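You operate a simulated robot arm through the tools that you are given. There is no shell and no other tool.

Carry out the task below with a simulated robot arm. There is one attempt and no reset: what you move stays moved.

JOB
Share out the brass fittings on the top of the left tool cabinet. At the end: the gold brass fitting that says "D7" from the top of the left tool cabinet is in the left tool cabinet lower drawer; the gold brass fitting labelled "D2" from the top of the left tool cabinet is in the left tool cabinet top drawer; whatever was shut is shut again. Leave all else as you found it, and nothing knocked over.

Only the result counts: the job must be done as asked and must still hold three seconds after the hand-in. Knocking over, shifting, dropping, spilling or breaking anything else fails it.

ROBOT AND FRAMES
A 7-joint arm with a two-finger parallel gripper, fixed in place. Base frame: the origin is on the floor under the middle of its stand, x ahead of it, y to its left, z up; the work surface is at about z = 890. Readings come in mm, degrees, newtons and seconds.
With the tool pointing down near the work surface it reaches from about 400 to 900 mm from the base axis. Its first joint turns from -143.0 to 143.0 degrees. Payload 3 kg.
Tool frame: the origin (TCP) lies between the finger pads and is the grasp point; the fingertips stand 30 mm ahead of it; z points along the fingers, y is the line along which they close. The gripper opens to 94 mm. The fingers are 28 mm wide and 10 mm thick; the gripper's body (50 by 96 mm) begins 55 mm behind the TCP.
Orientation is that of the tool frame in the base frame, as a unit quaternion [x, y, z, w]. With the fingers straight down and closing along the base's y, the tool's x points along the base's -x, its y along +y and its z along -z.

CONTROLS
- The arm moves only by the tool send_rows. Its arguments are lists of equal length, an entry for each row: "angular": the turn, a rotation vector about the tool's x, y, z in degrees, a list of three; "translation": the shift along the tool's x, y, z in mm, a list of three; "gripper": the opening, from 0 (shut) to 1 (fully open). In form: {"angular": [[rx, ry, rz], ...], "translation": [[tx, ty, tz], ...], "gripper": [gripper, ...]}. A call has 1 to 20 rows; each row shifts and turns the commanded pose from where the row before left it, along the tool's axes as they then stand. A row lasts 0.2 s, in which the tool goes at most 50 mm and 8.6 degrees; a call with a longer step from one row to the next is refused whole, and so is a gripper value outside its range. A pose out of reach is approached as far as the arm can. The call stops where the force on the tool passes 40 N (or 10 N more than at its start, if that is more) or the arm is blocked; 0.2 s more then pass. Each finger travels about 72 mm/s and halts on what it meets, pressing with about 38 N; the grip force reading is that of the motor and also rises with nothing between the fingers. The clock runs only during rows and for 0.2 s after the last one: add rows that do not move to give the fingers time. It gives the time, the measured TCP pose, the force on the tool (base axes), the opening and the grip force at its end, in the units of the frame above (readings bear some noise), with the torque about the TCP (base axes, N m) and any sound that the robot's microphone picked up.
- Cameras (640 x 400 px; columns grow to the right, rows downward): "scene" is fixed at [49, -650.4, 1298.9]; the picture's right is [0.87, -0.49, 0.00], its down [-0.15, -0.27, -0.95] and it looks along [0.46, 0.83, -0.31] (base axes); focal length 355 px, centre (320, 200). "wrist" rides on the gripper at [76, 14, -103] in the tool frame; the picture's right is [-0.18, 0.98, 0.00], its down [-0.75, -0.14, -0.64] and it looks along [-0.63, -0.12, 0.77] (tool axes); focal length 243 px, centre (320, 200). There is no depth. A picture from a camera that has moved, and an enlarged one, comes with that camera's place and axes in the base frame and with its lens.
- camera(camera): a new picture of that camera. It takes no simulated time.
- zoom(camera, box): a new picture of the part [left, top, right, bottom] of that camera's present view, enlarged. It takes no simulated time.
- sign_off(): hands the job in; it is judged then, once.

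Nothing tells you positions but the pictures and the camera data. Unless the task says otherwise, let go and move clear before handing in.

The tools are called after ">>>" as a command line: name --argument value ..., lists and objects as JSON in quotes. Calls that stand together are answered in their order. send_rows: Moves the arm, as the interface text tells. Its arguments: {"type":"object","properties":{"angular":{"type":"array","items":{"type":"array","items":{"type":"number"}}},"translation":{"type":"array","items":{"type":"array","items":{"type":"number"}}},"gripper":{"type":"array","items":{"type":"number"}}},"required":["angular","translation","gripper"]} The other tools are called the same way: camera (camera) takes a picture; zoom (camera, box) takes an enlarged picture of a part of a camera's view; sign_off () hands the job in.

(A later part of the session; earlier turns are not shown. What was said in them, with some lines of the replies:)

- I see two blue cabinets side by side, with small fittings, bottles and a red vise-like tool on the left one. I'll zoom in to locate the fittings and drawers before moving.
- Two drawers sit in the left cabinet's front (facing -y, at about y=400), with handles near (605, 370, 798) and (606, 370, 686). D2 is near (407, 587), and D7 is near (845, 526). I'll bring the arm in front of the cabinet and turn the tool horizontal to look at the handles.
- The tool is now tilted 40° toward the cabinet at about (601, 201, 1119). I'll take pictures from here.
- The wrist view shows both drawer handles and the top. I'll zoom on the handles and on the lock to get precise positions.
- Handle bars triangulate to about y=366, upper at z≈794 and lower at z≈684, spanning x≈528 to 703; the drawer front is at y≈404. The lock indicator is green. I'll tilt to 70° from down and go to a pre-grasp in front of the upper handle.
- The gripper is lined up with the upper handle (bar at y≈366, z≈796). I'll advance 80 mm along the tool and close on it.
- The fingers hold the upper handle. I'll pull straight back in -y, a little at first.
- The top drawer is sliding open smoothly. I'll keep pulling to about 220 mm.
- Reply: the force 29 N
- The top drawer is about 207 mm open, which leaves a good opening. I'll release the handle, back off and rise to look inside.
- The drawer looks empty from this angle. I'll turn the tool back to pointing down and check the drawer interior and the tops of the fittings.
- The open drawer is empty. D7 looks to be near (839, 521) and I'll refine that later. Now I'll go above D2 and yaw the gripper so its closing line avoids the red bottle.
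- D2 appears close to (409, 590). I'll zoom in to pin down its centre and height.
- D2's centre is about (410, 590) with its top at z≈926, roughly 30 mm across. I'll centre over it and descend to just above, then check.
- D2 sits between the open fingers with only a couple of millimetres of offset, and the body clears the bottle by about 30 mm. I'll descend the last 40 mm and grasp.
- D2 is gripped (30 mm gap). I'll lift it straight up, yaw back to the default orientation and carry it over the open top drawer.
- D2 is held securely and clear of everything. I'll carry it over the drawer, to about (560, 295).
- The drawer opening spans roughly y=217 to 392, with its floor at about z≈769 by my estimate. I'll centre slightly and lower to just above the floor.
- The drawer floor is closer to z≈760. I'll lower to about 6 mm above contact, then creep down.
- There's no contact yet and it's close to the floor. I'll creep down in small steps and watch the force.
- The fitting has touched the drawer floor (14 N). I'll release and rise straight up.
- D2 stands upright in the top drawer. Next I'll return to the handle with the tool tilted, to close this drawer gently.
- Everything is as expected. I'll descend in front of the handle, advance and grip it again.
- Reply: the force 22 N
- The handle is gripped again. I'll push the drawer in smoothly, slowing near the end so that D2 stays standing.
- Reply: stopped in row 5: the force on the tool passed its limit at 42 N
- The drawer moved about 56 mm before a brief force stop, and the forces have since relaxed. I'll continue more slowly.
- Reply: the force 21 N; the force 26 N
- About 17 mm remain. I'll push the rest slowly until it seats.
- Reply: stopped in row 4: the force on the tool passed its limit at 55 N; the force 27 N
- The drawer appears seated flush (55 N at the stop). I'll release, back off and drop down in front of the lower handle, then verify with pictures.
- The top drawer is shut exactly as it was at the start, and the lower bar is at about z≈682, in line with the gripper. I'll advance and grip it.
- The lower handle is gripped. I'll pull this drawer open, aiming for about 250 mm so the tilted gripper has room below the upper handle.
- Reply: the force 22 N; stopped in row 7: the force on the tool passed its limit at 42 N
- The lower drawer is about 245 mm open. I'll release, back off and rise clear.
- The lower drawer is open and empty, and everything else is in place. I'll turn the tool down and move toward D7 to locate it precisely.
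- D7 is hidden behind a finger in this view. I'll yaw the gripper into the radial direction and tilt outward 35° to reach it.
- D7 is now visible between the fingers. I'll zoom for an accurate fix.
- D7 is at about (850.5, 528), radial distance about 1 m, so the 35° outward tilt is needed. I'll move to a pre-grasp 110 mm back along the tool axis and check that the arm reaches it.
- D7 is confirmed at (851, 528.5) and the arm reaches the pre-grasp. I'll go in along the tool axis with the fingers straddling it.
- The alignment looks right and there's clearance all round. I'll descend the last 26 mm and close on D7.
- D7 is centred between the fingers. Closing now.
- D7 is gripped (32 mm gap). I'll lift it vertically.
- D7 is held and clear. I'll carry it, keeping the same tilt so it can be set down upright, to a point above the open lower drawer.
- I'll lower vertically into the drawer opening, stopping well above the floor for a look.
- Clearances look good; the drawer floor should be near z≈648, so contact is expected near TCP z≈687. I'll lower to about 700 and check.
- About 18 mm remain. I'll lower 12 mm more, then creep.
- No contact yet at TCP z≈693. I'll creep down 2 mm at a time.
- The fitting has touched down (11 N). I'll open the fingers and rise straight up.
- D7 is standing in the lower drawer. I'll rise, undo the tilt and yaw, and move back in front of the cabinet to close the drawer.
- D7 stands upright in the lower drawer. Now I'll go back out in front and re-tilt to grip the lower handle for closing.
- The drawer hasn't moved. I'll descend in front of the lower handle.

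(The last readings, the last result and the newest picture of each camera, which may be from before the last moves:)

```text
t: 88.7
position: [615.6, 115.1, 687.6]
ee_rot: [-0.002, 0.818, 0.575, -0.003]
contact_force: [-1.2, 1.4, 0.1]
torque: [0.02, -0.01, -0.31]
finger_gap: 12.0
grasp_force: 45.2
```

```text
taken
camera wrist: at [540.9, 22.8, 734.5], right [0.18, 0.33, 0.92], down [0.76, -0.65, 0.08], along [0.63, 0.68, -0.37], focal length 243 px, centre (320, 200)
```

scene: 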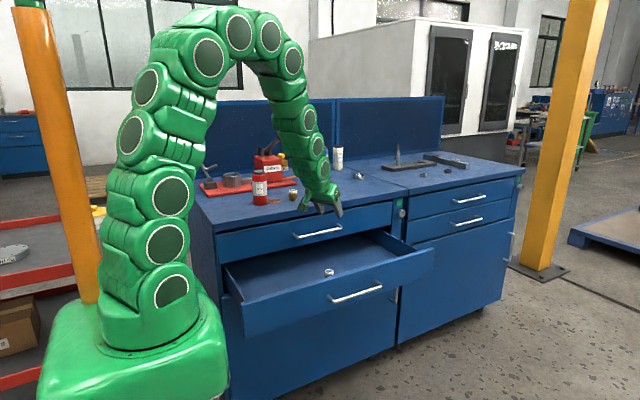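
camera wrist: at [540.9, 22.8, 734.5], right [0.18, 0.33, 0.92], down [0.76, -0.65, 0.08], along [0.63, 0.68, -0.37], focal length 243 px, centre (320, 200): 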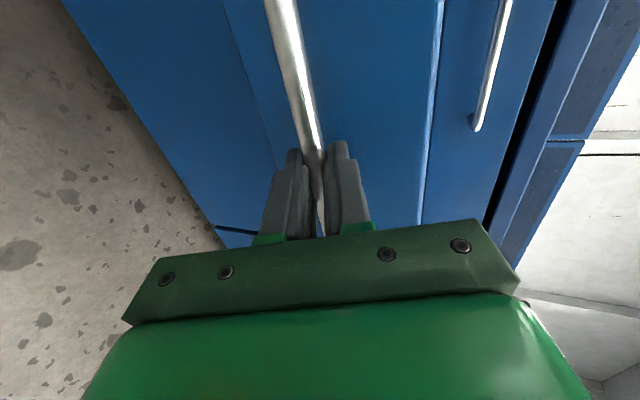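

The lower handle is gripped with low forces. I'll push the drawer in slowly.

>>> send_rows --angular '[[0, 0, 0], [0, 0, 0], [0, 0, 0], [0, 0, 0], [0, 0, 0], [0, 0, 0], [0, 0, 0]]' --translation '[[0, 1.37, 3.76], [0, 2.74, 7.52], [0, 4.1, 11.28], [0, 4.1, 11.28], [0, 4.1, 11.28], [0, 4.1, 11.28], [0, 4.1, 11.28]]' --gripper '[0, 0, 0, 0, 0, 0, 0]'

>>> zoom --camera "scene" --box '[200, 170, 440, 340]'

```text
t: 90.3
position: [615.2, 185.2, 687.2]
ee_rot: [-0.002, 0.819, 0.574, -0.001]
contact_force: [12.2, -1.4, -26.8]
torque: [-0.22, 0.07, 0.09]
finger_gap: 11.8
grasp_force: 45.5
```

```text
2.35 times, centred on (320, 255) of scene
camera zoom: at [49.0, -650.4, 1298.9], right [0.87, -0.49, 0.0], down [-0.15, -0.27, -0.95], along [0.46, 0.83, -0.31], focal length 834 px, centre (320, 71)
```

zoom: 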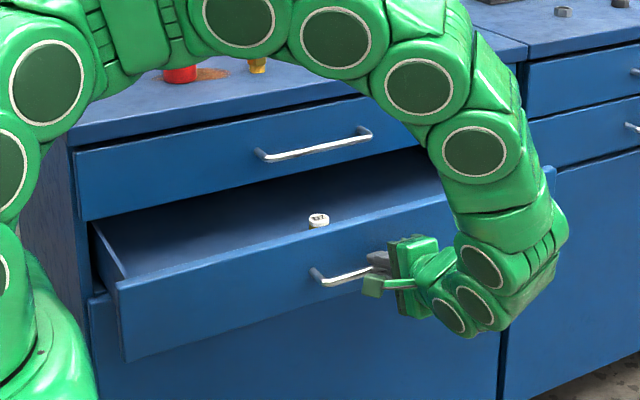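

D7 remains upright; a vertical load has built up, so I'll relieve it by about 1.5 mm while continuing.

>>> send_rows --angular '[[0, 0, 0], [0, 0, 0], [0, 0, 0], [0, 0, 0], [0, 0, 0], [0, 0, 0]]' --translation '[[-0.5, 0, 4.3], [0, 2.74, 7.52], [0, 4.1, 11.28], [0, 4.1, 11.28], [0, 4.1, 11.28], [0, 4.1, 11.28]]' --gripper '[0, 0, 0, 0, 0, 0]'

```text
t: 91.6
position: [615.3, 235.1, 687.1]
ee_rot: [-0.002, 0.817, 0.577, -0.002]
contact_force: [-4.1, 1.7, 6.9]
torque: [0.05, 0.63, 0.91]
finger_gap: 11.7
grasp_force: 44.7
stopped in row 6: the force on the tool passed its limit at 41 N (the readings are from after the stop); the commanded pose is now the measured one
```

>>> send_rows --angular '[[0, 0, 0], [0, 0, 0], [0, 0, 0], [0, 0, 0], [0, 0, 0], [0, 0, 0]]' --translation '[[0, 1.37, 3.76], [0, 2.74, 7.52], [0, 3.42, 9.4], [0, 3.42, 9.4], [0, 3.42, 9.4], [0, 3.42, 9.4]]' --gripper '[0, 0, 0, 0, 0, 0]'

```text
t: 93.0
position: [615.0, 287.7, 688.9]
ee_rot: [-0.002, 0.817, 0.576, -0.001]
contact_force: [-2.5, 0.6, 5.1]
torque: [0.07, -0.05, -0.57]
finger_gap: 11.7
grasp_force: 45.6
```

The drawer is gliding in with low forces, with about 70 mm to go. Continuing.

>>> send_rows --angular '[[0, 0, 0], [0, 0, 0], [0, 0, 0], [0, 0, 0], [0, 0, 0], [0, 0, 0]]' --translation '[[0, 1.37, 3.76], [0, 2.74, 7.52], [0, 3.42, 9.4], [0, 3.42, 9.4], [0, 3.42, 9.4], [0, 3.42, 9.4]]' --gripper '[0, 0, 0, 0, 0, 0]'

>>> zoom --camera "scene" --box '[200, 170, 440, 340]'

```text
t: 94.4
position: [616.1, 337.9, 687.4]
ee_rot: [-0.002, 0.817, 0.576, -0.001]
contact_force: [-2.1, -1.2, 12.3]
torque: [0.07, -0.05, -0.22]
finger_gap: 11.8
grasp_force: 45.6
```

```text
2.35 times, centred on (320, 255) of scene
camera zoom: at [49.0, -650.4, 1298.9], right [0.87, -0.49, 0.0], down [-0.15, -0.27, -0.95], along [0.46, 0.83, -0.31], focal length 834 px, centre (320, 71)
```

zoom: 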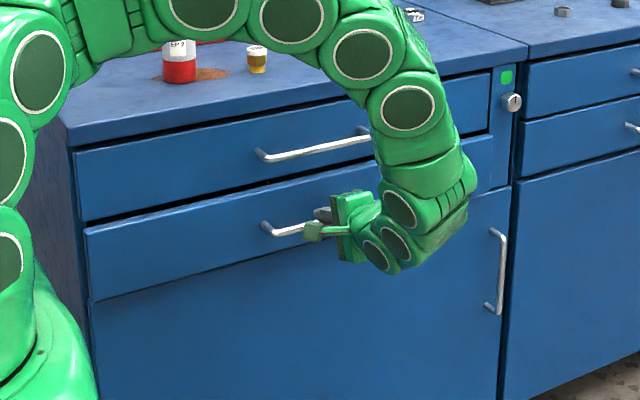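

About 20 mm are left. I'll push slowly until it seats.

>>> send_rows --angular '[[0, 0, 0], [0, 0, 0], [0, 0, 0], [0, 0, 0], [0, 0, 0], [0, 0, 0], [0, 0, 0], [0, 0, 0], [0, 0, 0]]' --translation '[[0, 1.37, 3.76], [0, 1.37, 3.76], [0, 1.37, 3.76], [0, 1.03, 2.82], [0, 1.03, 2.82], [0, 1.03, 2.82], [0, 0.68, 1.88], [0, 0.68, 1.88], [0, 0.68, 1.88]]' --gripper '[0, 0, 0, 0, 0, 0, 0, 0, 0]'

>>> zoom --camera "scene" --box '[200, 180, 420, 310]'

```text
t: 95.8
position: [615.3, 357.1, 687.8]
ee_rot: [-0.001, 0.818, 0.575, 0.0]
contact_force: [-6.8, -9.8, 6.3]
torque: [0.01, 0.09, 0.11]
finger_gap: 11.6
grasp_force: 44.7
stopped in row 7: the force on the tool passed its limit at 50 N (the readings are from after the stop); the commanded pose is now the measured one
```

```text
2.91 times, centred on (310, 245) of scene
camera zoom: at [49.0, -650.4, 1298.9], right [0.87, -0.49, 0.0], down [-0.15, -0.27, -0.95], along [0.46, 0.83, -0.31], focal length 1032 px, centre (349, 69)
```

zoom: 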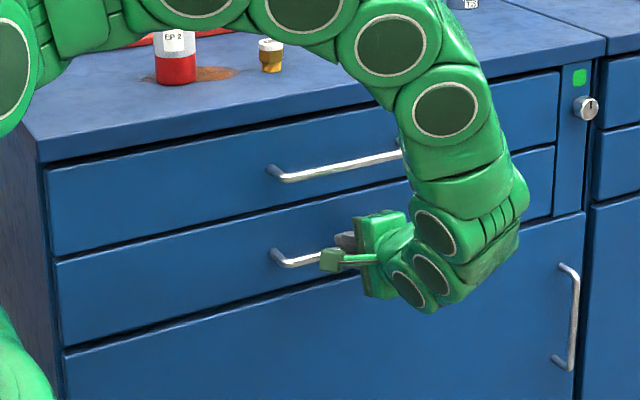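

The lower drawer seated (50 N stop) and matches its original position. I'll release, back off and rise clear.

>>> send_rows --angular '[[0, 0, 0], [0, 0, 0], [0, 0, 0], [0, 0, 0], [0, 0, 0], [0, 0, 0], [0, 0, 0], [0, 0, 0], [0, 0, 0], [0, 0, 0], [0, 0, 0], [0, 0, 0], [0, 0, 0], [0, 0, 0], [0, 0, 0], [0, 0, 0], [0, 0, 0]]' --translation '[[0, 0, 0], [0, 0, 0], [0, 0, 0], [0, 0, -20], [0, 0, -30], [0, 0, -40], [0, 0, -40], [0, 0, -40], [0, 44.7, -16.25], [0, 44.7, -16.25], [0, 44.7, -16.25], [0, 44.7, -16.25], [0, 44.7, -16.25], [0, 44.7, -16.25], [0, 44.7, -16.25], [0, 44.7, -16.25], [0, 0, 0]]' --gripper '[0.3, 0.5, 0.5, 0.5, 0.5, 0.5, 0.5, 0.5, 0.5, 0.5, 0.5, 0.5, 0.5, 0.5, 0.5, 0.5, 0.5]'

>>> camera --camera "scene"

>>> zoom --camera "scene" --box '[200, 180, 420, 310]'

>>> zoom --camera "scene" --box '[180, 120, 420, 270]'

>>> camera --camera "wrist"

```text
t: 99.4
position: [615.6, 195.0, 1122.8]
ee_rot: [-0.001, 0.818, 0.576, -0.001]
contact_force: [0.1, -0.4, -0.8]
torque: [-0.03, 0.0, 0.01]
finger_gap: 46.9
grasp_force: 0.1
```

```text
taken
```

scene: 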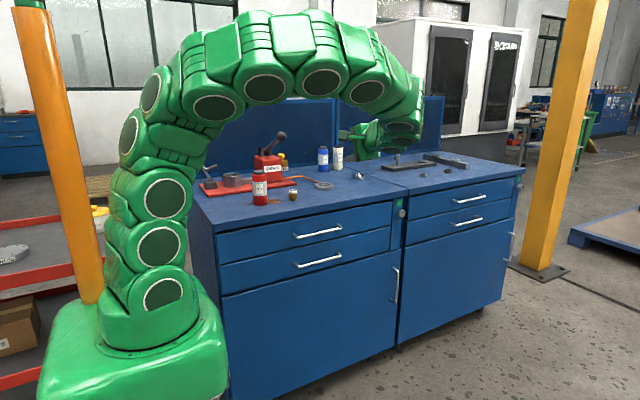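

```text
2.91 times, centred on (310, 245) of scene
camera zoom: at [49.0, -650.4, 1298.9], right [0.87, -0.49, 0.0], down [-0.15, -0.27, -0.95], along [0.46, 0.83, -0.31], focal length 1032 px, centre (349, 69)
```

zoom: 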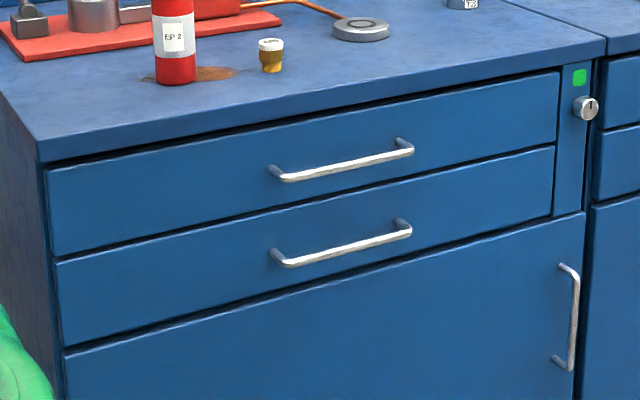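

```text
2.67 times, centred on (300, 195) of scene
camera zoom: at [49.0, -650.4, 1298.9], right [0.87, -0.49, 0.0], down [-0.15, -0.27, -0.95], along [0.46, 0.83, -0.31], focal length 946 px, centre (373, 213)
```

zoom: 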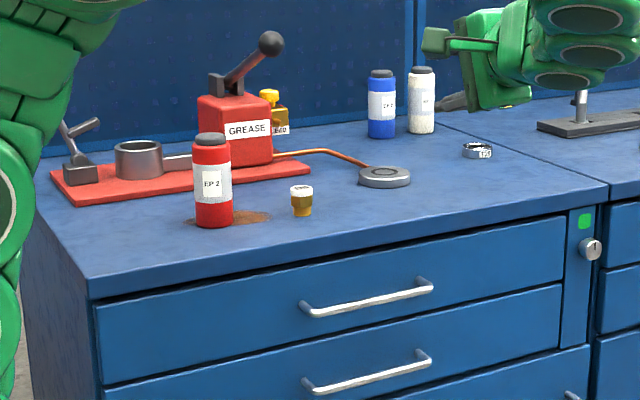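

```text
taken
camera wrist: at [540.4, 104.0, 1170.3], right [0.18, 0.33, 0.93], down [0.76, -0.65, 0.08], along [0.63, 0.68, -0.37], focal length 243 px, centre (320, 200)
```

wrist: 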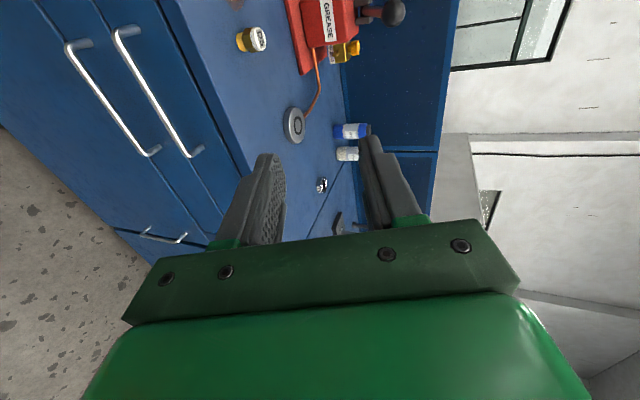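

Both drawers are shut in their original positions, and the bottles, D5, the disc and the ring look undisturbed on top. The gripper is empty and well clear. D2 is in the top drawer and D7 in the lower one, so I'll hand in.

>>> sign_off

```text
The job is handed in.
```

The job is handed in: D2 is in the left cabinet's top drawer and D7 is in its lower drawer. Both drawers are shut again, and in the final pictures their fronts and handles sit where they did at the start.

- **Fittings:** I set both down standing upright. D7 was still upright partway through closing its drawer. I did not check either fitting again after its drawer was shut.
- **Everything else:** In the final pictures, D5, the bottles, the grease pump, the round disc and the T25 ring look undisturbed.
- **Force stops:** The arm paused on its force limit a few times. One was while pulling the lower drawer open, one partway through closing each drawer, and one as each drawer reached its closed position. It never got stuck, and I saw no damage.

The gripper is empty and clear of the cabinet.
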